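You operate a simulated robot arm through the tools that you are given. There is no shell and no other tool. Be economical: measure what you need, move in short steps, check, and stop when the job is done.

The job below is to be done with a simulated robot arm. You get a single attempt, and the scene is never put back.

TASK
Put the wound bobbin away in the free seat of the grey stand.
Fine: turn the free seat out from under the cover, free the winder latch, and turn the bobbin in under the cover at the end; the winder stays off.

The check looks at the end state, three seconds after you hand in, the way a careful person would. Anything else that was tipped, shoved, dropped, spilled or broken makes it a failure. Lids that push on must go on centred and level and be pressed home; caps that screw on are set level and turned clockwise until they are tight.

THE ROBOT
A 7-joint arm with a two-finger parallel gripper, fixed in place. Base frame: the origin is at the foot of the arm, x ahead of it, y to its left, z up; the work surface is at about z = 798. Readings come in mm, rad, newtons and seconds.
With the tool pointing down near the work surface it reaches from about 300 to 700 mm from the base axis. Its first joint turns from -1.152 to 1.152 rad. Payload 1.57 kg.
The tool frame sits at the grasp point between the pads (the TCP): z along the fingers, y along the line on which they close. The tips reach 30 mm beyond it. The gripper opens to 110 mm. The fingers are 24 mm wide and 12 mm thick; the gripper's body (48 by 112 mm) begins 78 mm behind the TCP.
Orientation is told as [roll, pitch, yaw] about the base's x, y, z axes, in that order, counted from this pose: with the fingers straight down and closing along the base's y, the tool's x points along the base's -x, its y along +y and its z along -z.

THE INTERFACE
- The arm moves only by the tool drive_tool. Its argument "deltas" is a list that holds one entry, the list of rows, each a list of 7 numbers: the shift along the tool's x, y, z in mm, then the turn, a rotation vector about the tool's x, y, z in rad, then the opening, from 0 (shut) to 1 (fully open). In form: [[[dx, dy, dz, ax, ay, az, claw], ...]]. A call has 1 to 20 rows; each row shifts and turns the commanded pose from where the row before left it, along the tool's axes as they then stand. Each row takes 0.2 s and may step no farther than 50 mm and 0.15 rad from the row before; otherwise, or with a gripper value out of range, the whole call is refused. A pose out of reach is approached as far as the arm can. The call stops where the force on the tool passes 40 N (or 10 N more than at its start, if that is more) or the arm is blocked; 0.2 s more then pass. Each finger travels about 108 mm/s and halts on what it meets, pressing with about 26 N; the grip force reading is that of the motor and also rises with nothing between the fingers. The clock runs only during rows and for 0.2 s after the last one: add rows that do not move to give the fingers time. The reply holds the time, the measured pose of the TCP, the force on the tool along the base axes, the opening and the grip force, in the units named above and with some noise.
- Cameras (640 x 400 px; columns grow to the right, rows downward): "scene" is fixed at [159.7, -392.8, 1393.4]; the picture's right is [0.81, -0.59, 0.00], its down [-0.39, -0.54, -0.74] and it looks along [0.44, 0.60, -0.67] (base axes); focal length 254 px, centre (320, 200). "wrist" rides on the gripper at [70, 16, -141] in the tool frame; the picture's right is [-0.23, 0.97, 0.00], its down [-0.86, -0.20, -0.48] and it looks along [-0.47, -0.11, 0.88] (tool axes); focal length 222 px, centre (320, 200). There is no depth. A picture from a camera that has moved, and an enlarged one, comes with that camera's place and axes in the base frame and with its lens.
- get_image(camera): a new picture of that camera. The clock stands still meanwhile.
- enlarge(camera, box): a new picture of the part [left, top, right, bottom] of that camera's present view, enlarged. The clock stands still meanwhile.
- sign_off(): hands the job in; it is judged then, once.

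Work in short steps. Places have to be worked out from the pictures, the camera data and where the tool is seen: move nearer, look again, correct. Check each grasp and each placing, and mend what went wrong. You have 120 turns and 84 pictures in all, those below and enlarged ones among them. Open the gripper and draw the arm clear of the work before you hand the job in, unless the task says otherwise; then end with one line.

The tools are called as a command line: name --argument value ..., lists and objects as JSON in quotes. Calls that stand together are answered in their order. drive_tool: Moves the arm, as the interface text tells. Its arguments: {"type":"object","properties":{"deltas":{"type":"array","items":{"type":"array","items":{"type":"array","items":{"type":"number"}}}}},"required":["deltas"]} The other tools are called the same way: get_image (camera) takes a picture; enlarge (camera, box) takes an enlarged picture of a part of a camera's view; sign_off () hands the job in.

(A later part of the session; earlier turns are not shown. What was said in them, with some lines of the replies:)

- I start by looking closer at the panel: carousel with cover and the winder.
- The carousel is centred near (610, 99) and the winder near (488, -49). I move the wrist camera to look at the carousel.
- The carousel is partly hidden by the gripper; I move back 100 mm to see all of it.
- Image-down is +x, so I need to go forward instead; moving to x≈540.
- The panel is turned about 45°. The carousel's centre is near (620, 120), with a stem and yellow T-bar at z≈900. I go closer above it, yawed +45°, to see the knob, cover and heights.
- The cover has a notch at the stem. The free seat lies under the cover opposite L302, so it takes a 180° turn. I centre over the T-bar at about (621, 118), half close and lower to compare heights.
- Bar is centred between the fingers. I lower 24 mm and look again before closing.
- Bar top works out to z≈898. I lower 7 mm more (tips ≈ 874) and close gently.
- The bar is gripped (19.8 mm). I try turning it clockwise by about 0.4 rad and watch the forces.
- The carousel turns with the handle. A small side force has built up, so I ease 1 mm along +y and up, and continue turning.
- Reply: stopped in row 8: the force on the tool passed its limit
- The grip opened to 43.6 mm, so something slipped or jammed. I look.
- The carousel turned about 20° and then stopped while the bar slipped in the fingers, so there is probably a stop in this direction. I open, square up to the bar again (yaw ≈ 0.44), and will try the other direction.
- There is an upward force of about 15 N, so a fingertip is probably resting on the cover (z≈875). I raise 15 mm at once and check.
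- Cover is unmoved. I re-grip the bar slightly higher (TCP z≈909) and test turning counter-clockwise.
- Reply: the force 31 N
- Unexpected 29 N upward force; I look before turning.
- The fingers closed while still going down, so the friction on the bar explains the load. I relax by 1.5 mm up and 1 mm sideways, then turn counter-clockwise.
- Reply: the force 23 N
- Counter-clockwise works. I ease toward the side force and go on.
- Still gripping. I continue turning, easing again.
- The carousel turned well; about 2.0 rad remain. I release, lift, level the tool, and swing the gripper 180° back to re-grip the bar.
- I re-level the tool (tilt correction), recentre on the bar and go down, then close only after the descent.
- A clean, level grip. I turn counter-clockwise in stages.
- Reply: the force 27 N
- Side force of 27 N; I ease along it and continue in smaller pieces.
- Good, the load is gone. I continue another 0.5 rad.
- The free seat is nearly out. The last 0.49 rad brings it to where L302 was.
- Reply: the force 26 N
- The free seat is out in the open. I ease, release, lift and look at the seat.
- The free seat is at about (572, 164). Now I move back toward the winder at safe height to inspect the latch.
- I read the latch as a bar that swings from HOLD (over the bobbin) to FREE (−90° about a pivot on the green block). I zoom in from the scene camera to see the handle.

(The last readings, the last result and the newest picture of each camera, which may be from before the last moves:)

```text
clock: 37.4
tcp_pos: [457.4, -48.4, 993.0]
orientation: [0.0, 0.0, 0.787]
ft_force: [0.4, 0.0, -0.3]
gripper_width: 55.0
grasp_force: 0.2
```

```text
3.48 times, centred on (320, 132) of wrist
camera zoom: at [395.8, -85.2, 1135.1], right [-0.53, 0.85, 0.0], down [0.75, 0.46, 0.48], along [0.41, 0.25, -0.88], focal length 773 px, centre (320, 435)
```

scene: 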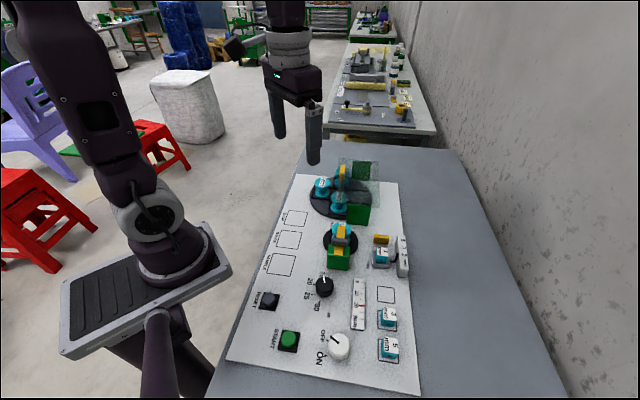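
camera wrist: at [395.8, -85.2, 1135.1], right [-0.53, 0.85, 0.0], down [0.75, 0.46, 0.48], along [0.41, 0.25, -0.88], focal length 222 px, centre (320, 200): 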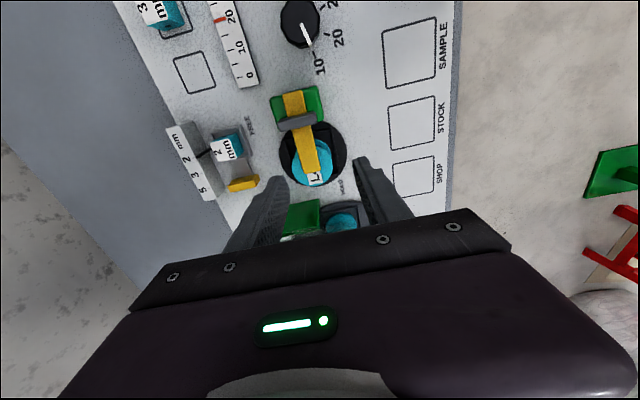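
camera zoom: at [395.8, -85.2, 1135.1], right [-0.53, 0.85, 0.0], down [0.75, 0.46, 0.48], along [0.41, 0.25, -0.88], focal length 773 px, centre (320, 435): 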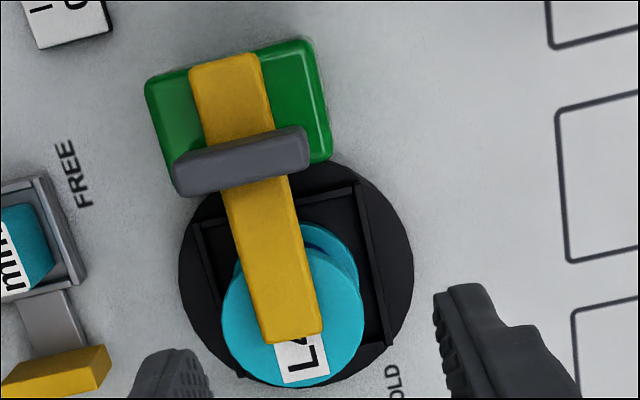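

The handle is a grey crosspiece, about 38 mm long, near (445, −86) with its top at z≈877. I move above it and look again closely.

drive_tool --deltas '[[[17.7, -8.9, 20, 0, 0, 0, 0.7], [17.7, -8.9, 20, 0, 0, 0, 0.7], [0, 0, 22, 0, 0, 0, 0.7], [0, 0, 0, 0, 0, 0, 0.7]]]'

enlarge --camera "wrist" --box '[220, 90, 420, 215]'

enlarge --camera "scene" --box '[296, 205, 392, 265]'

```text
clock: 38.4
tcp_pos: [445.8, -84.1, 926.4]
orientation: [0.001, -0.001, 0.787]
ft_force: [-0.7, -0.3, -0.2]
gripper_width: 77.1
grasp_force: 0.1
```

```text
3.20 times, centred on (320, 152) of wrist
camera zoom: at [383.9, -122.0, 1069.6], right [-0.53, 0.85, 0.0], down [0.75, 0.46, 0.48], along [0.41, 0.25, -0.88], focal length 711 px, centre (320, 352)
```

zoom: 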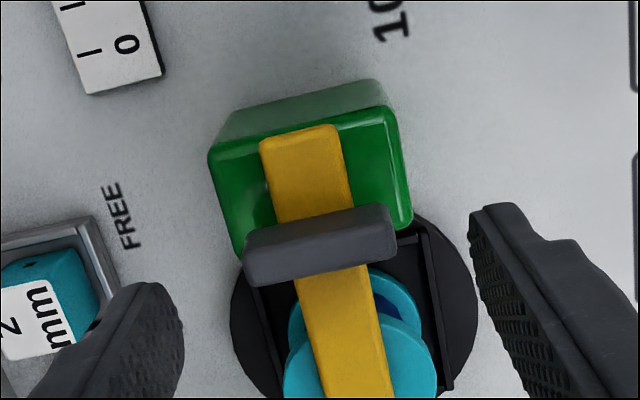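

```text
6.67 times, centred on (344, 235) of scene
camera zoom: at [159.7, -392.8, 1393.4], right [0.81, -0.59, 0.0], down [-0.39, -0.54, -0.74], along [0.44, 0.6, -0.67], focal length 1695 px, centre (160, -33)
```

zoom: 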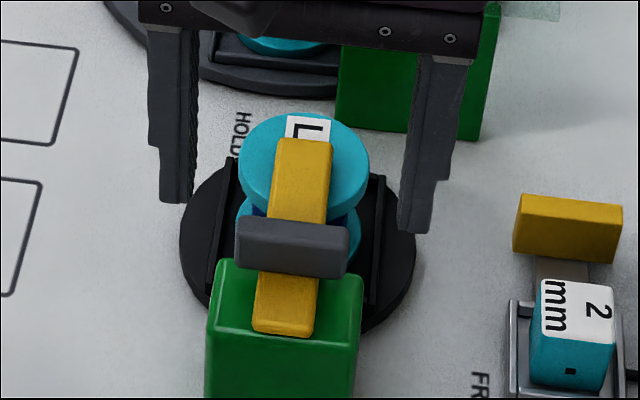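

The handle centre is at about (445, −84.5), spanning z≈862–880, and the green block top is at ≈849. I descend to TCP z≈887 with the fingers at the handle's ends, then close.

drive_tool --deltas '[[[0, 0, 20, 0, 0, 0, 0.7], [0, 0, 19, 0, 0, 0, 0.7], [0, 0, 0, 0, 0, 0, 0.6], [0, 0, 0, 0, 0, 0, 0.4], [0, 0, 0, 0, 0, 0, 0.25], [0, 0, 0, 0, 0, 0, 0.25]]]'

enlarge --camera "wrist" --box '[220, 90, 420, 215]'

```text
clock: 39.8
tcp_pos: [446.3, -83.4, 888.9]
orientation: [-0.003, -0.002, 0.787]
ft_force: [7.9, -9.1, -10.7]
gripper_width: 43.9
grasp_force: 45.2
```

```text
3.20 times, centred on (320, 152) of wrist
camera zoom: at [384.8, -121.2, 1031.7], right [-0.53, 0.85, 0.0], down [0.74, 0.46, 0.48], along [0.41, 0.25, -0.88], focal length 711 px, centre (320, 352)
```

zoom: 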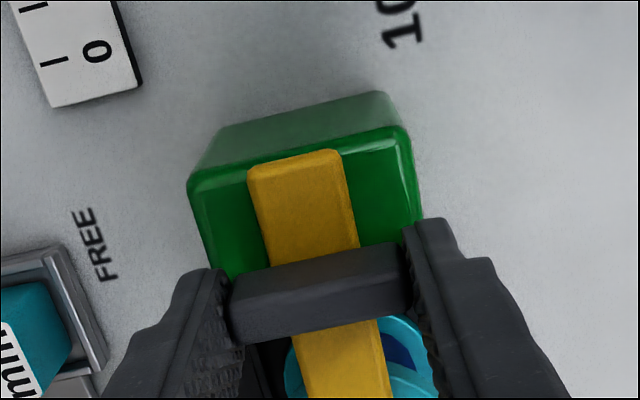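

The handle is held (43.9 mm). I test a small clockwise twist and check forces to find the pivot.

drive_tool --deltas '[[[0, -1, 0, 0, 0, 0, 0.25], [0, 0, 0, 0, 0, 0.08, 0.25], [0, 0, 0, 0, 0, 0.08, 0.25], [0, 0, 0, 0, 0, 0, 0.25]]]'

enlarge --camera "wrist" --box '[220, 90, 420, 215]'

```text
clock: 40.8
tcp_pos: [446.0, -83.9, 889.2]
orientation: [-0.002, -0.001, 0.626]
ft_force: [12.1, -3.7, 22.4]
gripper_width: 43.8
grasp_force: 45.1
```

```text
3.20 times, centred on (320, 152) of wrist
camera zoom: at [379.4, -111.2, 1031.6], right [-0.39, 0.92, 0.0], down [0.81, 0.34, 0.48], along [0.44, 0.18, -0.88], focal length 711 px, centre (320, 352)
```

zoom: 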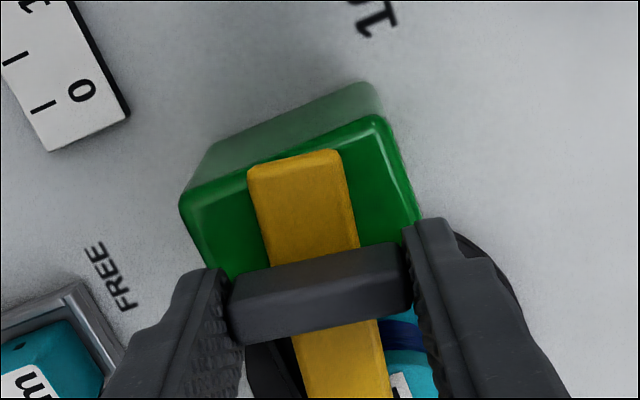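

The latch bar swings with the gripper about the handle. I continue with easing.

drive_tool --deltas '[[[0, -0.8, -1, 0, 0, 0, 0.25], [0, 0, 0, 0, 0, 0.1, 0.25], [0, 0, 0, 0, 0, 0.1, 0.25], [0, 0, 0, 0, 0, 0.1, 0.25], [0, 0, 0, 0, 0, 0.1, 0.25], [0, 0, 0, 0, 0, 0, 0.25]]]'

```text
clock: 42.2
tcp_pos: [447.5, -84.2, 888.3]
orientation: [-0.001, 0.001, 0.226]
ft_force: [22.0, -11.0, -27.8]
gripper_width: 43.9
grasp_force: 45.3
```

Force is building; I ease along it and continue.

drive_tool --deltas '[[[-1.4, -1.2, 0.8, 0, 0, 0, 0.25], [0, -0.3, 0, 0, 0, 0.1, 0.25], [0, -0.3, 0, 0, 0, 0.1, 0.25], [0, -0.3, 0, 0, 0, 0.1, 0.25], [0, 0, 0, 0, 0, 0, 0.25]]]'

```text
clock: 43.4
tcp_pos: [447.0, -84.7, 889.5]
orientation: [0.002, 0.004, -0.071]
ft_force: [-5.2, 11.8, 15.8]
gripper_width: 44.0
grasp_force: 45.0
```

Good. I continue and look at the swing area.

drive_tool --deltas '[[[0, 0.5, 0, 0, 0, 0.1, 0.25], [0, 0, 0, 0, 0, 0.1, 0.25], [0, 0, 0, 0, 0, 0.1, 0.25], [0, 0, 0, 0, 0, 0.1, 0.25], [0, 0, 0, 0, 0, 0, 0.25]]]'

enlarge --camera "scene" --box '[296, 205, 416, 280]'

```text
clock: 44.6
tcp_pos: [446.4, -85.8, 889.0]
orientation: [0.0, 0.001, -0.474]
ft_force: [-13.7, 6.8, 13.4]
gripper_width: 43.9
grasp_force: 44.8
```

```text
5.33 times, centred on (356, 242) of scene
camera zoom: at [159.2, -392.6, 1393.5], right [0.81, -0.59, 0.0], down [-0.39, -0.54, -0.74], along [0.44, 0.6, -0.67], focal length 1356 px, centre (128, -27)
```

zoom: 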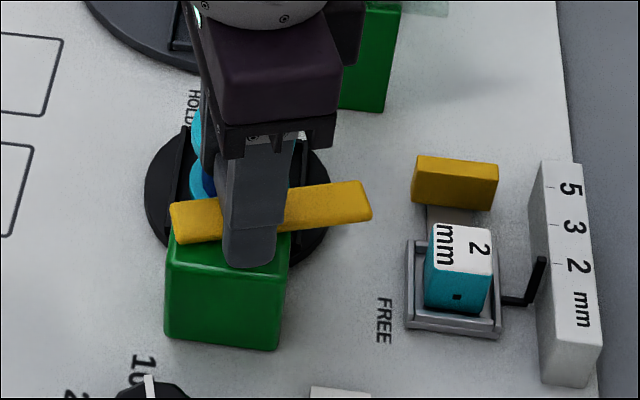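

The bar is off the bobbin and swinging to FREE. I finish the remaining ~0.31 rad.

drive_tool --deltas '[[[0.5, 0, -0.3, 0, 0, 0, 0.25], [0, 0, 0, 0, 0, 0.1, 0.25], [0, 0, 0, 0, 0, 0.1, 0.25], [0, 0, 0, 0, 0, 0.1, 0.25], [0, 0, 0, 0, 0, 0, 0.25]]]'

enlarge --camera "scene" --box '[296, 205, 416, 280]'

```text
clock: 45.8
tcp_pos: [445.9, -85.5, 889.3]
orientation: [-0.002, 0.0, -0.774]
ft_force: [-10.8, -4.0, -27.9]
gripper_width: 43.8
grasp_force: 45.2
```

```text
5.33 times, centred on (356, 242) of scene
camera zoom: at [159.8, -393.0, 1393.3], right [0.81, -0.59, 0.0], down [-0.39, -0.54, -0.74], along [0.44, 0.6, -0.67], focal length 1356 px, centre (128, -27)
```

zoom: 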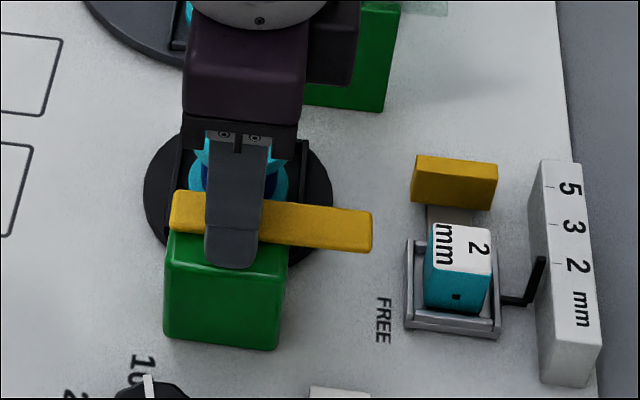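

The latch is now at FREE. I release, lift clear, and turn back to yaw +0.785 to view the bobbin for grasping.

drive_tool --deltas '[[[0, 0, 0, 0, 0, 0, 0.5], [0, 0, 0, 0, 0, 0, 0.6], [0, 0, -25, 0, 0, 0, 0.6], [0, 0, -35, 0, 0, 0, 0.7], [0, 0, -35, 0, 0, -0.1, 0.7], [0, 0, 0, 0, 0, -0.15, 0.7], [0, 0, 0, 0, 0, -0.15, 0.7], [0, 0, 0, 0, 0, -0.15, 0.7], [0, 0, 0, 0, 0, -0.15, 0.7], [0, 0, 0, 0, 0, -0.15, 0.7], [0, 0, 0, 0, 0, -0.15, 0.7], [0, 0, 0, 0, 0, -0.15, 0.7], [0, 0, 0, 0, 0, -0.15, 0.7], [0, 0, 0, 0, 0, -0.15, 0.7], [0, 0, 0, 0, 0, -0.11, 0.7], [-25, 0, 0, 0, 0, 0, 0.7], [-25, 0, 0, 0, 0, 0, 0.7], [0, 0, 0, 0, 0, 0, 0.7]]]'

enlarge --camera "wrist" --box '[220, 60, 420, 215]'

enlarge --camera "scene" --box '[306, 210, 386, 270]'

```text
clock: 49.6
tcp_pos: [483.1, -49.2, 983.7]
orientation: [-0.001, -0.001, 0.787]
ft_force: [-0.2, -0.5, 0.7]
gripper_width: 77.2
grasp_force: 0.1
```

```text
2.58 times, centred on (320, 138) of wrist
camera zoom: at [422.0, -86.3, 1126.8], right [-0.53, 0.85, 0.0], down [0.75, 0.46, 0.48], along [0.41, 0.25, -0.88], focal length 573 px, centre (320, 361)
```

zoom: 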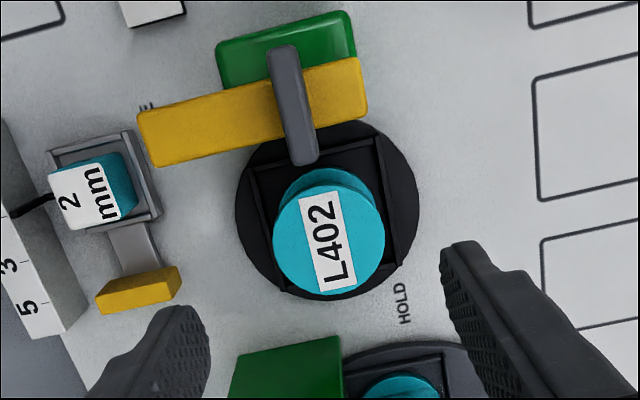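

```text
6.67 times, centred on (346, 240) of scene
camera zoom: at [159.7, -392.8, 1393.4], right [0.81, -0.59, 0.0], down [-0.39, -0.54, -0.74], along [0.44, 0.6, -0.67], focal length 1695 px, centre (147, -67)
```

zoom: 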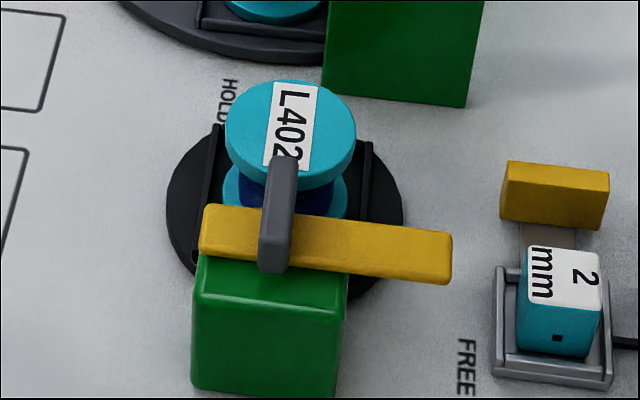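

Bobbin L402 is free, at about (488.5, −41) with its top at z≈849 and a 56 mm flange. I centre above it, go down to z≈890 and check the alignment.

drive_tool --deltas '[[[-9.8, 2.1, 30, 0, 0, 0, 0.75], [0, 0, 32, 0, 0, 0, 0.75], [0, 0, 32, 0, 0, 0, 0.75], [0, 0, 0, 0, 0, 0, 0.75]]]'

enlarge --camera "wrist" --box '[220, 90, 420, 215]'

enlarge --camera "scene" --box '[306, 195, 402, 255]'

```text
clock: 50.6
tcp_pos: [487.8, -42.8, 890.0]
orientation: [-0.001, 0.0, 0.786]
ft_force: [0.8, 0.7, -1.9]
gripper_width: 82.5
grasp_force: 0.2
```

```text
3.20 times, centred on (320, 152) of wrist
camera zoom: at [426.0, -79.2, 1033.2], right [-0.53, 0.85, 0.0], down [0.75, 0.46, 0.48], along [0.41, 0.25, -0.88], focal length 711 px, centre (320, 352)
```

zoom: 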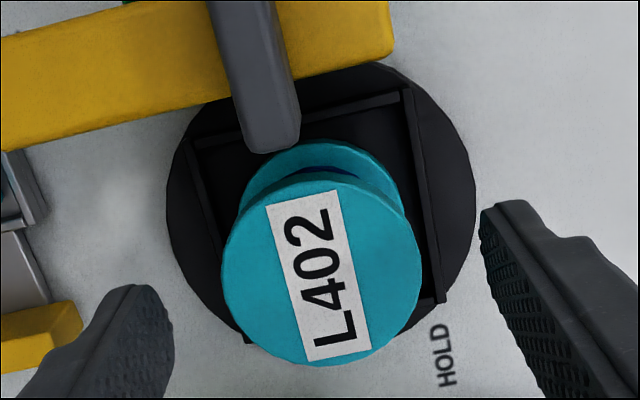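

```text
6.67 times, centred on (354, 225) of scene
camera zoom: at [159.7, -392.8, 1393.4], right [0.81, -0.59, 0.0], down [-0.39, -0.54, -0.74], along [0.44, 0.6, -0.67], focal length 1695 px, centre (93, 33)
```

zoom: 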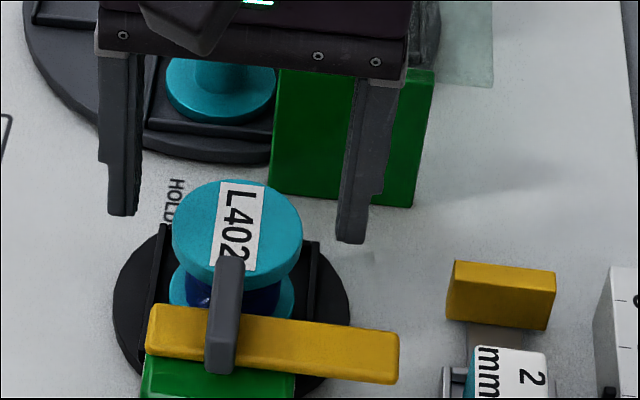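

Triangulated bobbin top: (486.8, −41.9, 860). I descend to TCP z≈857, so the tips sit between the flanges, and close.

drive_tool --deltas '[[[0, 1.3, 11, 0, 0, 0, 0.75], [0, 0, 11, 0, 0, 0, 0.75], [0, 0, 11, 0, 0, 0, 0.75], [0, 0, 0, 0, 0, 0, 0.6], [0, 0, 0, 0, 0, 0, 0.5], [0, 0, 0, 0, 0, 0, 0.4], [0, 0, 0, 0, 0, 0, 0.4]]]'

enlarge --camera "scene" --box '[306, 195, 402, 255]'

```text
clock: 52.2
tcp_pos: [486.9, -39.1, 857.1]
orientation: [0.0, -0.001, 0.786]
ft_force: [0.8, 0.7, 0.3]
gripper_width: 55.2
grasp_force: 26.0
```

```text
6.67 times, centred on (354, 225) of scene
camera zoom: at [159.7, -392.8, 1393.4], right [0.81, -0.59, 0.0], down [-0.39, -0.54, -0.74], along [0.44, 0.6, -0.67], focal length 1695 px, centre (93, 33)
```

zoom: 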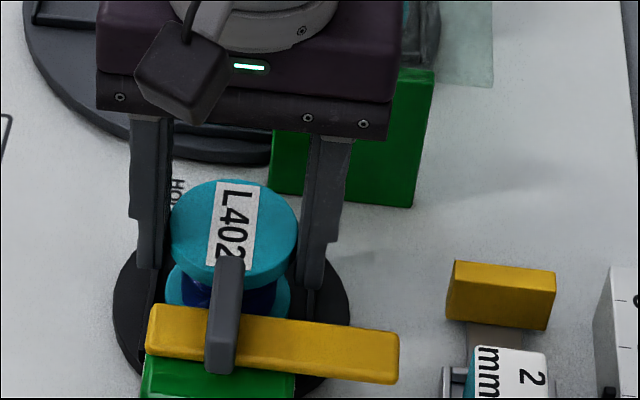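

The bobbin is gripped (55.2 mm). I lift straight up in steps.

drive_tool --deltas '[[[0, 0, -5, 0, 0, 0, 0.4], [0, 0, -10, 0, 0, 0, 0.4], [0, 0, -20, 0, 0, 0, 0.4], [0, 0, -30, 0, 0, 0, 0.4], [0, 0, -30, 0, 0, 0, 0.4], [0, 0, -30, 0, 0, 0, 0.4], [0, 0, 0, 0, 0, 0, 0.4]]]'

enlarge --camera "scene" --box '[290, 130, 410, 270]'

enlarge --camera "wrist" --box '[220, 90, 420, 215]'

```text
clock: 53.8
tcp_pos: [486.3, -41.0, 983.4]
orientation: [-0.001, 0.001, 0.784]
ft_force: [-0.5, 0.5, -1.9]
gripper_width: 55.1
grasp_force: 26.0
```

```text
2.86 times, centred on (350, 200) of scene
camera zoom: at [159.7, -392.8, 1393.4], right [0.81, -0.59, 0.0], down [-0.39, -0.54, -0.74], along [0.44, 0.6, -0.67], focal length 726 px, centre (234, 200)
```

zoom: 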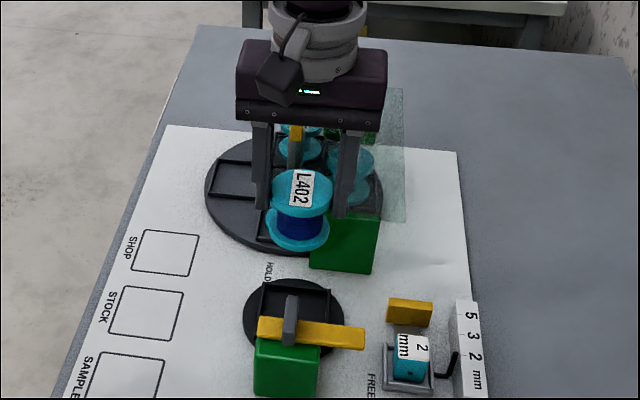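

```text
3.20 times, centred on (320, 152) of wrist
camera zoom: at [425.4, -78.7, 1125.3], right [-0.53, 0.85, 0.0], down [0.75, 0.46, 0.48], along [0.41, 0.25, -0.88], focal length 711 px, centre (320, 352)
```

zoom: 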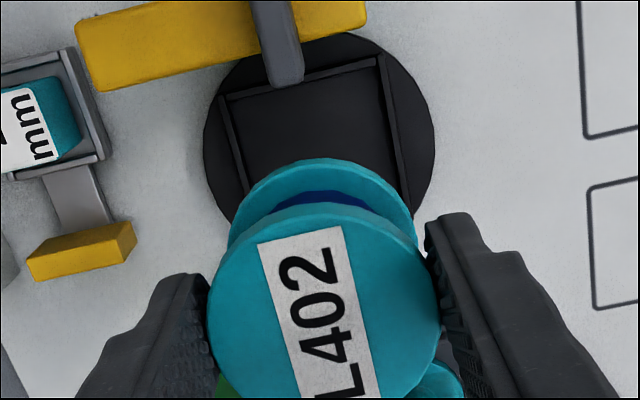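

Lifted cleanly and level. I carry it over the carousel at height and turn to yaw −0.785, stopping a little beyond the seat so the camera sees it.

drive_tool --deltas '[[[-41.2, 5.5, 0, 0, 0, 0, 0.4], [-41.2, 5.5, 0, 0, 0, 0, 0.4], [-41.2, 5.5, 0, 0, 0, 0, 0.4], [-41.2, 5.5, 0, 0, 0, 0, 0.4], [-41.2, 5.5, 0, 0, 0, 0, 0.4], [0, 0, 0, 0, 0, 0.15, 0.4], [0, 0, 0, 0, 0, 0.15, 0.4], [0, 0, 0, 0, 0, 0.15, 0.4], [0, 0, 0, 0, 0, 0.15, 0.4], [0, 0, 0, 0, 0, 0.15, 0.4], [0, 0, 0, 0, 0, 0.15, 0.4], [0, 0, 0, 0, 0, 0.15, 0.4], [0, 0, 0, 0, 0, 0.15, 0.4], [0, 0, 0, 0, 0, 0.15, 0.4], [0, 0, 0, 0, 0, 0.15, 0.4], [0, 0, 0, 0, 0, 0.07, 0.4], [0, 0, 0, 0, 0, 0, 0.4]]]'

enlarge --camera "wrist" --box '[220, 60, 420, 215]'

```text
clock: 57.4
tcp_pos: [612.7, 125.5, 982.3]
orientation: [-0.002, -0.001, -0.786]
ft_force: [0.0, -0.5, -2.6]
gripper_width: 55.2
grasp_force: 26.0
```

```text
2.58 times, centred on (320, 138) of wrist
camera zoom: at [574.0, 186.3, 1125.0], right [0.85, 0.53, 0.0], down [0.46, -0.75, 0.48], along [0.25, -0.41, -0.88], focal length 573 px, centre (320, 361)
```

zoom: 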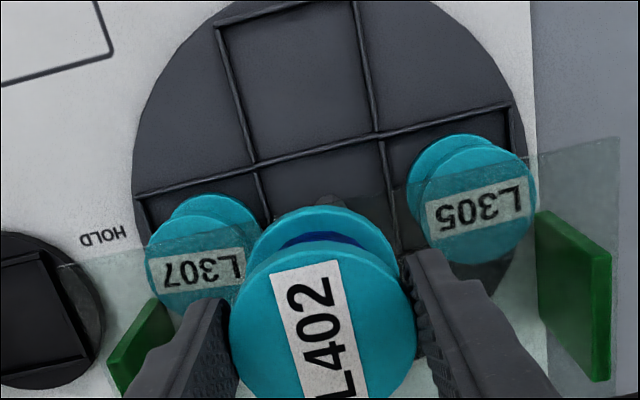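

Both views average the seat centre to about (573, 166.5), with a 65 mm opening. I move over it and lower partway, then check.

drive_tool --deltas '[[[28.5, 0.5, 0, 0, 0, 0, 0.4], [28.5, 0.4, 0, 0, 0, 0, 0.4], [0, 0, 30, 0, 0, 0, 0.4], [0, 0, 30, 0, 0, 0, 0.4], [0, 0, 25, 0, 0, 0, 0.4], [0, 0, 0, 0, 0, 0, 0.4]]]'

enlarge --camera "scene" --box '[290, 135, 402, 205]'

enlarge --camera "wrist" --box '[220, 60, 420, 215]'

```text
clock: 58.8
tcp_pos: [573.9, 165.8, 897.9]
orientation: [0.001, 0.0, -0.787]
ft_force: [0.2, 0.4, -1.8]
gripper_width: 55.1
grasp_force: 26.3
```

```text
5.71 times, centred on (346, 170) of scene
camera zoom: at [159.7, -392.8, 1393.4], right [0.81, -0.59, 0.0], down [-0.39, -0.54, -0.74], along [0.44, 0.6, -0.67], focal length 1452 px, centre (171, 371)
```

zoom: 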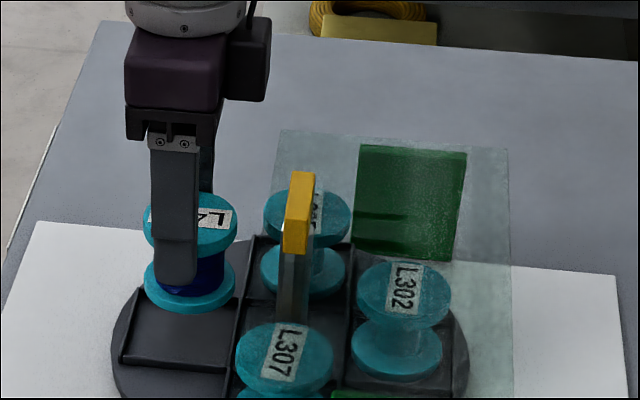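

```text
2.58 times, centred on (320, 138) of wrist
camera zoom: at [535.4, 227.8, 1040.1], right [0.85, 0.53, 0.0], down [0.47, -0.74, 0.48], along [0.25, -0.41, -0.88], focal length 573 px, centre (320, 361)
```

zoom: 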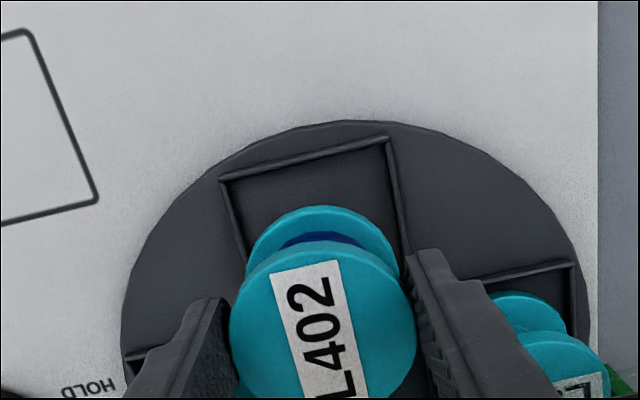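

The seat centre from this view is about (573, 168); I shift ~2 mm outward and lower, with small steps near the end.

drive_tool --deltas '[[[2.2, 0.9, 0, 0, 0, 0, 0.4], [0, 0, 12, 0, 0, 0, 0.4], [0, 0, 12, 0, 0, 0, 0.4], [0, 0, 10, 0, 0, 0, 0.4], [0, 0, 0, 0, 0, 0, 0.4]]]'

enlarge --camera "scene" --box '[290, 150, 370, 210]'

```text
clock: 60.0
tcp_pos: [572.4, 166.9, 863.5]
orientation: [0.0, 0.0, -0.784]
ft_force: [0.4, 0.1, -1.6]
gripper_width: 55.1
grasp_force: 25.8
```

```text
6.67 times, centred on (330, 180) of scene
camera zoom: at [159.7, -392.8, 1393.4], right [0.81, -0.59, 0.0], down [-0.39, -0.54, -0.74], along [0.44, 0.6, -0.67], focal length 1695 px, centre (253, 333)
```

zoom: 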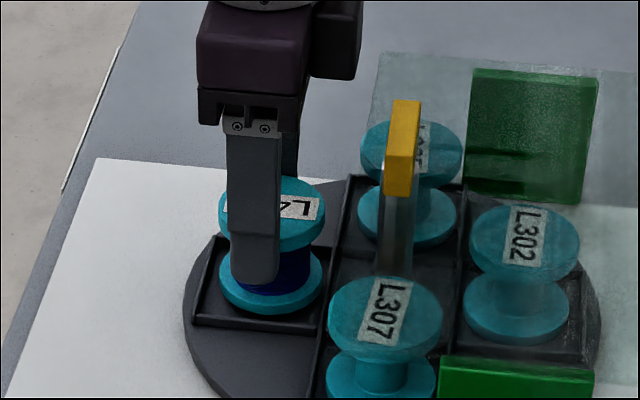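

Well aligned, just above the seat. I lower in 2 mm steps until contact.

drive_tool --deltas '[[[0, 0, 2, 0, 0, 0, 0.4], [0, 0, 2, 0, 0, 0, 0.4], [0, 0, 2, 0, 0, 0, 0.4], [0, 0, 0, 0, 0, 0, 0.4]]]'

```text
clock: 61.0
tcp_pos: [572.2, 167.9, 857.1]
orientation: [0.003, 0.001, -0.784]
ft_force: [-2.3, 1.2, 11.9]
gripper_width: 55.1
grasp_force: 25.9
```

Contact at z=857, the same level as in the winder, so it is on the seat floor. I release, lift straight up, and check.

drive_tool --deltas '[[[0, 0, -0.5, 0, 0, 0, 0.5], [0, 0, 0, 0, 0, 0, 0.65], [0, 0, 0, 0, 0, 0, 0.7], [0, 0, 0, 0, 0, 0, 0.7], [0, 0, -20, 0, 0, 0, 0.7], [0, 0, -30, 0, 0, 0, 0.7], [0, 0, -40, 0, 0, 0, 0.7], [0, 0, -20, 0, 0, 0, 0.7], [0, 0, 0, 0, 0, 0, 0.7]]]'

enlarge --camera "scene" --box '[290, 140, 402, 210]'

enlarge --camera "wrist" --box '[220, 60, 420, 215]'

```text
clock: 63.0
tcp_pos: [574.2, 166.9, 968.4]
orientation: [0.0, 0.001, -0.784]
ft_force: [0.0, -1.0, 0.1]
gripper_width: 76.9
grasp_force: 0.0
```

```text
5.71 times, centred on (346, 175) of scene
camera zoom: at [159.7, -392.8, 1393.4], right [0.81, -0.59, 0.0], down [-0.39, -0.54, -0.74], along [0.44, 0.6, -0.67], focal length 1452 px, centre (171, 343)
```

zoom: 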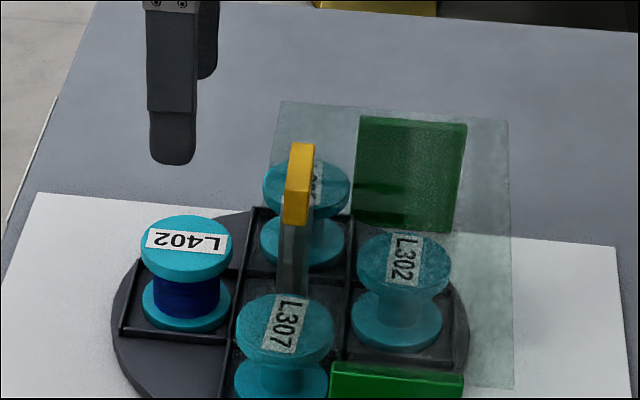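

```text
2.58 times, centred on (320, 138) of wrist
camera zoom: at [536.3, 228.9, 1111.0], right [0.85, 0.53, 0.0], down [0.47, -0.74, 0.48], along [0.25, -0.41, -0.88], focal length 573 px, centre (320, 361)
```

zoom: 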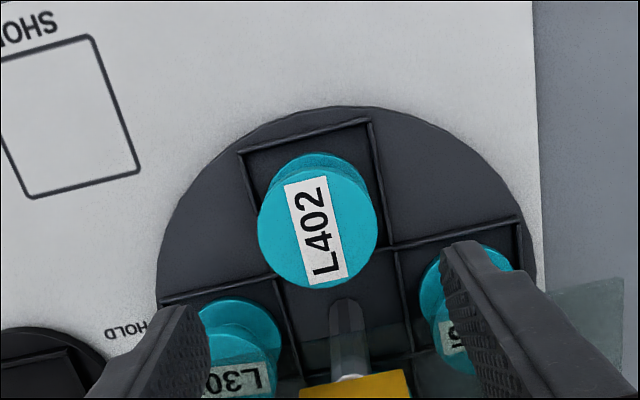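

L402 is properly seated and upright. Now I go back to the T-bar (yaw +0.785) to turn it in under the cover.

drive_tool --deltas '[[[-33.8, 0.3, 0, 0, 0, 0, 0.5], [-33.8, 0.3, 0, 0, 0, 0, 0.5], [0, 0, 0, 0, 0, -0.15, 0.5], [0, 0, 0, 0, 0, -0.15, 0.5], [0, 0, 0, 0, 0, -0.15, 0.5], [0, 0, 0, 0, 0, -0.15, 0.5], [0, 0, 0, 0, 0, -0.15, 0.5], [0, 0, 0, 0, 0, -0.15, 0.5], [0, 0, 0, 0, 0, -0.15, 0.5], [0, 0, 0, 0, 0, -0.15, 0.5], [0, 0, 0, 0, 0, -0.15, 0.5], [0, 0, 0, 0, 0, -0.15, 0.5], [0, 0, 16, 0, 0, -0.07, 0.5], [0, 0, 16, 0, 0, 0, 0.5], [0, 0, 0, 0, 0, 0, 0.5]]]'

enlarge --camera "wrist" --box '[220, 90, 420, 215]'

```text
clock: 66.2
tcp_pos: [620.7, 119.6, 935.7]
orientation: [0.0, -0.001, 0.788]
ft_force: [-0.3, 0.0, 0.2]
gripper_width: 55.0
grasp_force: 0.1
```

```text
3.20 times, centred on (320, 152) of wrist
camera zoom: at [558.6, 83.0, 1077.9], right [-0.53, 0.85, 0.0], down [0.75, 0.46, 0.48], along [0.41, 0.25, -0.88], focal length 711 px, centre (320, 352)
```

zoom: 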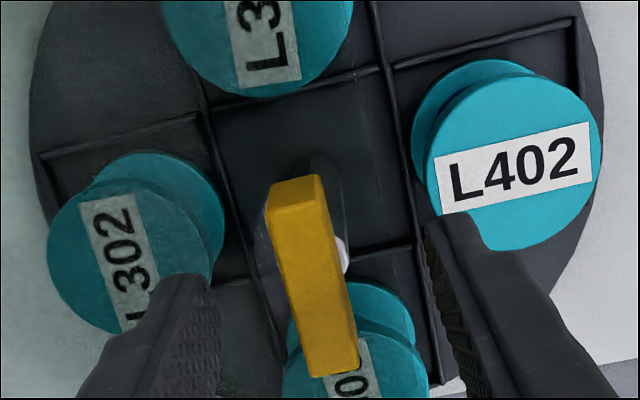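

The bar is centred and aligned. I descend to z≈910 and close.

drive_tool --deltas '[[[0, 0, 13, 0, 0, 0, 0.5], [0, 0, 12.5, 0, 0, 0, 0.5], [0, 0, 0, 0, 0, 0, 0.4], [0, 0, 0, 0, 0, 0, 0.1], [0, 0, 0, 0, 0, 0, 0.05], [0, 0, 0, 0, 0, 0, 0.05]]]'

```text
clock: 67.6
tcp_pos: [620.8, 119.4, 910.3]
orientation: [-0.002, -0.002, 0.786]
ft_force: [5.8, -3.9, -3.5]
gripper_width: 19.6
grasp_force: 33.9
```

Good grip. I turn clockwise in stages, watching forces.

drive_tool --deltas '[[[0, 0, 0, 0, 0, 0.1, 0.05], [0, 0, 0, 0, 0, 0.1, 0.05], [0, 0, 0, 0, 0, 0.1, 0.05], [0, 0, 0, 0, 0, 0.1, 0.05], [0, 0, 0, 0, 0, 0, 0.05]]]'

```text
clock: 68.8
tcp_pos: [621.8, 119.0, 910.1]
orientation: [0.0, 0.0, 0.383]
ft_force: [5.9, -5.2, 6.2]
gripper_width: 19.7
grasp_force: 34.3
```

drive_tool --deltas '[[[0, -0.4, 0, 0, 0, 0.1, 0.05], [0, 0, 0, 0, 0, 0.1, 0.05], [0, 0, 0, 0, 0, 0.1, 0.05], [0, 0, 0, 0, 0, 0.1, 0.05], [0, 0, 0, 0, 0, 0.1, 0.05], [0, 0, 0, 0, 0, 0, 0.05]]]'

enlarge --camera "scene" --box '[290, 140, 402, 210]'

```text
clock: 70.2
tcp_pos: [621.3, 121.2, 910.4]
orientation: [0.001, 0.0, -0.116]
ft_force: [6.1, 3.0, 9.8]
gripper_width: 19.9
grasp_force: 33.8
```

```text
5.71 times, centred on (346, 175) of scene
camera zoom: at [159.7, -392.8, 1393.4], right [0.81, -0.59, 0.0], down [-0.39, -0.54, -0.74], along [0.44, 0.6, -0.67], focal length 1452 px, centre (171, 343)
```

zoom: 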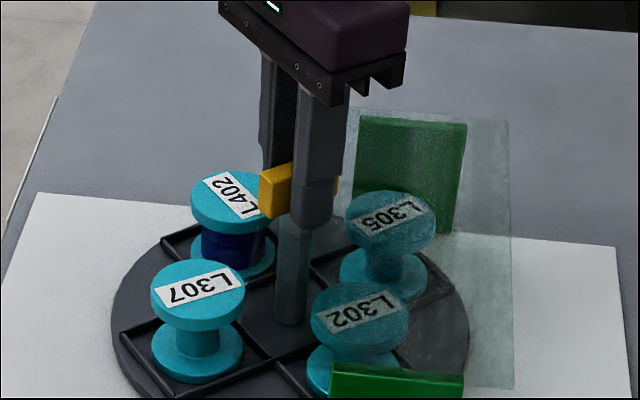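

It turns smoothly with L402 riding along. I continue clockwise.

drive_tool --deltas '[[[0, 0, 0, 0, 0, 0.1, 0.05], [0, 0, 0, 0, 0, 0.1, 0.05], [0, 0, 0, 0, 0, 0.1, 0.05], [0, 0, 0, 0, 0, 0.1, 0.05], [0, 0, 0, 0, 0, 0.1, 0.05], [0, 0, 0, 0, 0, 0, 0.05]]]'

```text
clock: 71.6
tcp_pos: [622.6, 119.9, 909.6]
orientation: [0.002, 0.002, -0.613]
ft_force: [13.1, 11.3, 1.6]
gripper_width: 19.5
grasp_force: 33.5
```

drive_tool --deltas '[[[-0.3, 1, 0, 0, 0, 0, 0.05], [0, 0, 0, 0, 0, 0.1, 0.05], [0, 0, 0, 0, 0, 0.1, 0.05], [0, 0, 0, 0, 0, 0.1, 0.05], [0, 0, 0, 0, 0, 0.1, 0.05], [0, 0, 0, 0, 0, 0.1, 0.05], [0, 0, 0, 0, 0, 0.1, 0.05], [0, 0, 0, 0, 0, 0, 0.05]]]'

enlarge --camera "scene" --box '[290, 140, 402, 210]'

```text
clock: 73.4
tcp_pos: [623.0, 122.2, 910.4]
orientation: [0.0, -0.001, -1.215]
ft_force: [2.1, 12.2, 10.2]
gripper_width: 19.6
grasp_force: 32.9
```

```text
5.71 times, centred on (346, 175) of scene
camera zoom: at [159.6, -392.6, 1393.5], right [0.81, -0.59, 0.0], down [-0.39, -0.54, -0.74], along [0.44, 0.6, -0.67], focal length 1452 px, centre (171, 343)
```

zoom: 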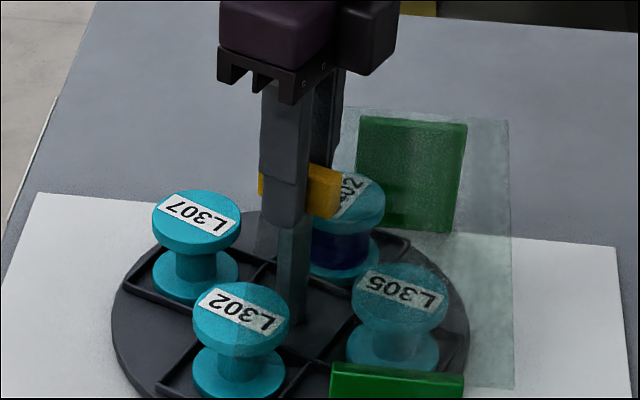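

Two radians done. I release, lift, swing the gripper by +180° and re-grip for the rest.

drive_tool --deltas '[[[0, 0, 0, 0, 0, 0, 0.5], [0, 0, 0, 0, 0, 0, 0.6], [0, 0, -12, 0, 0, 0, 0.6], [0, 0, -13, 0, 0, 0, 0.6], [0, 0, 0, 0, 0, -0.15, 0.6], [0, 0, 0, 0, 0, -0.15, 0.6], [0, 0, 0, 0, 0, -0.15, 0.6], [0, 0, 0, 0, 0, -0.15, 0.6], [0, 0, 0, 0, 0, -0.15, 0.6], [0, 0, 0, 0, 0, -0.15, 0.6], [0, 0, 0, 0, 0, -0.15, 0.6], [0, 0, 0, 0, 0, -0.15, 0.6], [0, 0, 0, 0, 0, -0.15, 0.6], [0, 0, 0, 0, 0, -0.15, 0.6], [0, 0, 0, 0, 0, 0, 0.6]]]'

drive_tool --deltas '[[[0, 0, 0, 0, 0, -0.15, 0.5], [0, 0, 0, 0, 0, -0.15, 0.5], [0, 0, 0, 0, 0, -0.15, 0.5], [0, 0, 0, 0, 0, -0.15, 0.5], [0, 0, 0, 0, 0, -0.15, 0.5], [0, 0, 0, 0, 0, -0.15, 0.5], [0, 0, 0, 0, 0, -0.15, 0.5], [0, 0, 0, 0, 0, -0.15, 0.5], [0, 0, 0, 0, 0, -0.15, 0.5], [0, 0, 0, 0, 0, -0.15, 0.5], [0, 0, 0, 0, 0, -0.14, 0.5], [0, 0, 0, 0, 0, 0, 0.5]]]'

enlarge --camera "wrist" --box '[220, 90, 420, 215]'

```text
clock: 76.6
tcp_pos: [621.1, 119.4, 935.2]
orientation: [0.0, 0.002, 0.285]
ft_force: [-0.2, -0.5, 0.2]
gripper_width: 66.1
grasp_force: 0.0
```

```text
clock: 79.2
tcp_pos: [622.3, 120.2, 935.4]
orientation: [0.0, -0.001, 1.924]
ft_force: [-0.6, 0.1, 1.0]
gripper_width: 55.0
grasp_force: 0.1
```

```text
3.20 times, centred on (320, 152) of wrist
camera zoom: at [630.0, 50.3, 1077.7], right [-0.99, -0.13, 0.0], down [-0.11, 0.87, 0.48], along [-0.06, 0.47, -0.88], focal length 711 px, centre (320, 352)
```

zoom: 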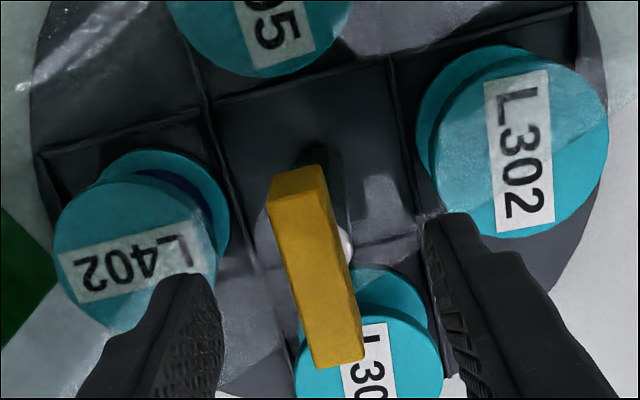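

Bar aligned and centred. I grip and turn the first part.

drive_tool --deltas '[[[0, 0, 13, 0, 0, 0, 0.5], [0, 0, 12, 0, 0, 0, 0.5], [0, 0, 0, 0, 0, 0, 0.4], [0, 0, 0, 0, 0, 0, 0.1], [0, 0, 0, 0, 0, 0, 0.05], [0, 0, 0, 0, 0, 0, 0.05], [0, 0, 0, 0, 0, 0.1, 0.05], [0, 0, 0, 0, 0, 0.1, 0.05], [0, 0, 0, 0, 0, 0.1, 0.05], [0, 0, 0, 0, 0, 0, 0.05]]]'

```text
clock: 81.4
tcp_pos: [621.6, 121.7, 909.9]
orientation: [-0.001, -0.002, 1.624]
ft_force: [19.8, 6.5, -21.5]
gripper_width: 19.6
grasp_force: 34.3
```

drive_tool --deltas '[[[0, -1.2, 0.6, 0, 0, 0, 0.05], [0, 0, 0, 0, 0, 0.1, 0.05], [0, 0, 0, 0, 0, 0.1, 0.05], [0, 0, 0, 0, 0, 0.1, 0.05], [0, 0, 0, 0, 0, 0.1, 0.05], [0, 0, 0, 0, 0, 0, 0.05]]]'

```text
clock: 82.8
tcp_pos: [623.4, 120.8, 910.0]
orientation: [0.001, 0.0, 1.224]
ft_force: [-4.0, 9.2, 0.0]
gripper_width: 19.9
grasp_force: 33.7
```

drive_tool --deltas '[[[0, 0.4, 0, 0, 0, 0.1, 0.05], [0, 0, 0, 0, 0, 0.1, 0.05], [0, 0, 0, 0, 0, 0.1, 0.05], [0, 0, 0, 0, 0, 0.1, 0.05], [0, 0, 0, 0, 0, 0.04, 0.05], [0, 0, 0, 0, 0, 0, 0.05]]]'

enlarge --camera "scene" --box '[290, 140, 402, 210]'

```text
clock: 84.2
tcp_pos: [625.0, 119.6, 908.8]
orientation: [0.0, 0.001, 0.782]
ft_force: [9.8, 2.5, -8.9]
gripper_width: 19.5
grasp_force: 33.5
```

```text
5.71 times, centred on (346, 175) of scene
camera zoom: at [160.1, -392.7, 1393.3], right [0.81, -0.59, 0.0], down [-0.39, -0.54, -0.74], along [0.44, 0.6, -0.67], focal length 1452 px, centre (171, 343)
```

zoom: 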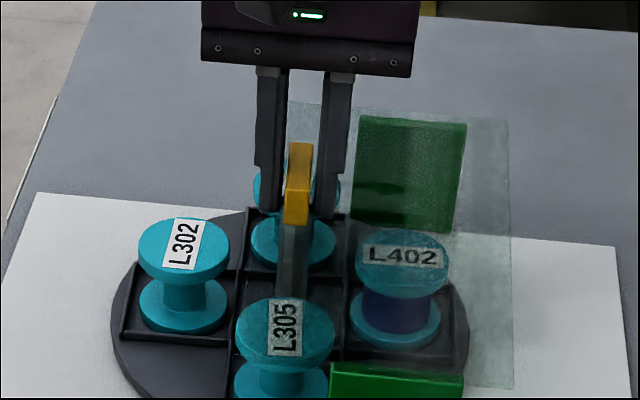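

L402 is fully under the cover, carousel back in its original orientation. I ease, release, lift, and draw the arm away.

drive_tool --deltas '[[[0, -0.5, 0, 0, 0, 0, 0.05], [0, 0, 0, 0, 0, 0, 0.4], [0, 0, 0, 0, 0, 0, 0.5], [0, 0, 0, 0, 0, 0, 0.5], [0, 0, -25, 0, 0, 0, 0.5], [0, 0, -40, 0, 0, 0, 0.5], [0, 0, -45, 0, 0, 0, 0.8], [0, 0, -45, 0, 0, 0, 1], [40, 20, -20, 0, 0, 0, 1], [40, 20, 0, 0, 0, 0, 1], [40, 20, 0, 0, 0, 0, 1], [40, 20, 0, 0, 0, 0, 1], [0, 0, 0, 0, 0, 0, 1]]]'

get_image --camera "scene"

enlarge --camera "scene" --box '[290, 145, 420, 280]'

enlarge --camera "wrist" --box '[200, 90, 420, 215]'

```text
clock: 87.0
tcp_pos: [450.3, 68.4, 1083.3]
orientation: [0.0, 0.0, 0.785]
ft_force: [0.3, -0.2, -0.6]
gripper_width: 109.9
grasp_force: 0.1
```

```text
19 pictures are left
```

scene: 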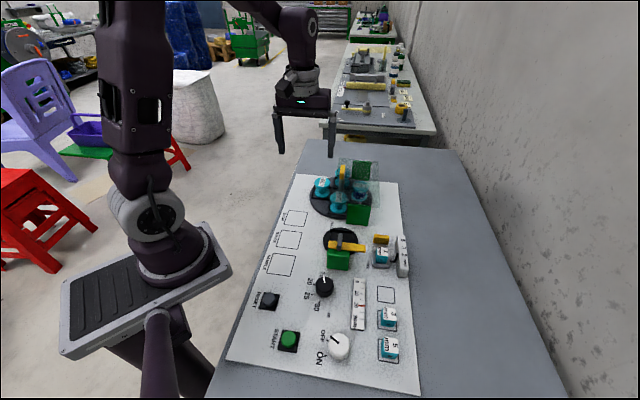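

```text
2.96 times, centred on (355, 212) of scene
camera zoom: at [159.7, -392.8, 1393.4], right [0.81, -0.59, 0.0], down [-0.39, -0.54, -0.74], along [0.44, 0.6, -0.67], focal length 753 px, centre (216, 163)
```

zoom: 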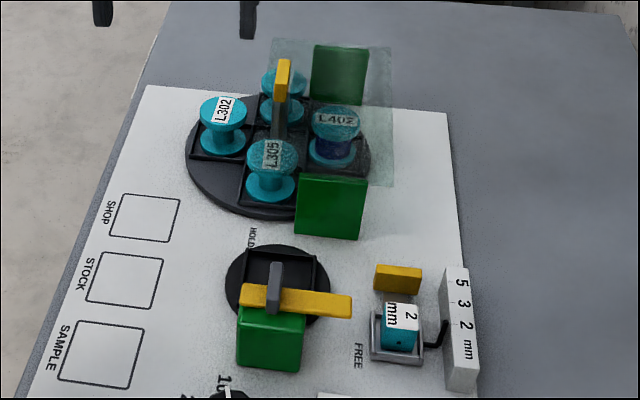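

```text
2.91 times, centred on (310, 152) of wrist
camera zoom: at [389.1, 30.7, 1226.5], right [-0.53, 0.85, 0.0], down [0.75, 0.46, 0.48], along [0.41, 0.25, -0.88], focal length 646 px, centre (349, 338)
```

zoom: 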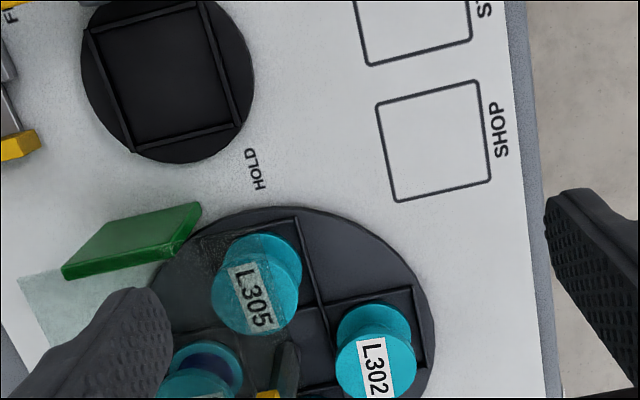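

Everything is in place: L402 is seated under the cover, the latch is at FREE, the other bobbins are upright, the winder is untouched and off, and the arm is clear. I hand in.

sign_off

```text
The job is handed in.
```

The wound bobbin (L402) is in the stand's free seat and turned in under the cover. The latch is left at FREE, and I did not touch the winder's controls.
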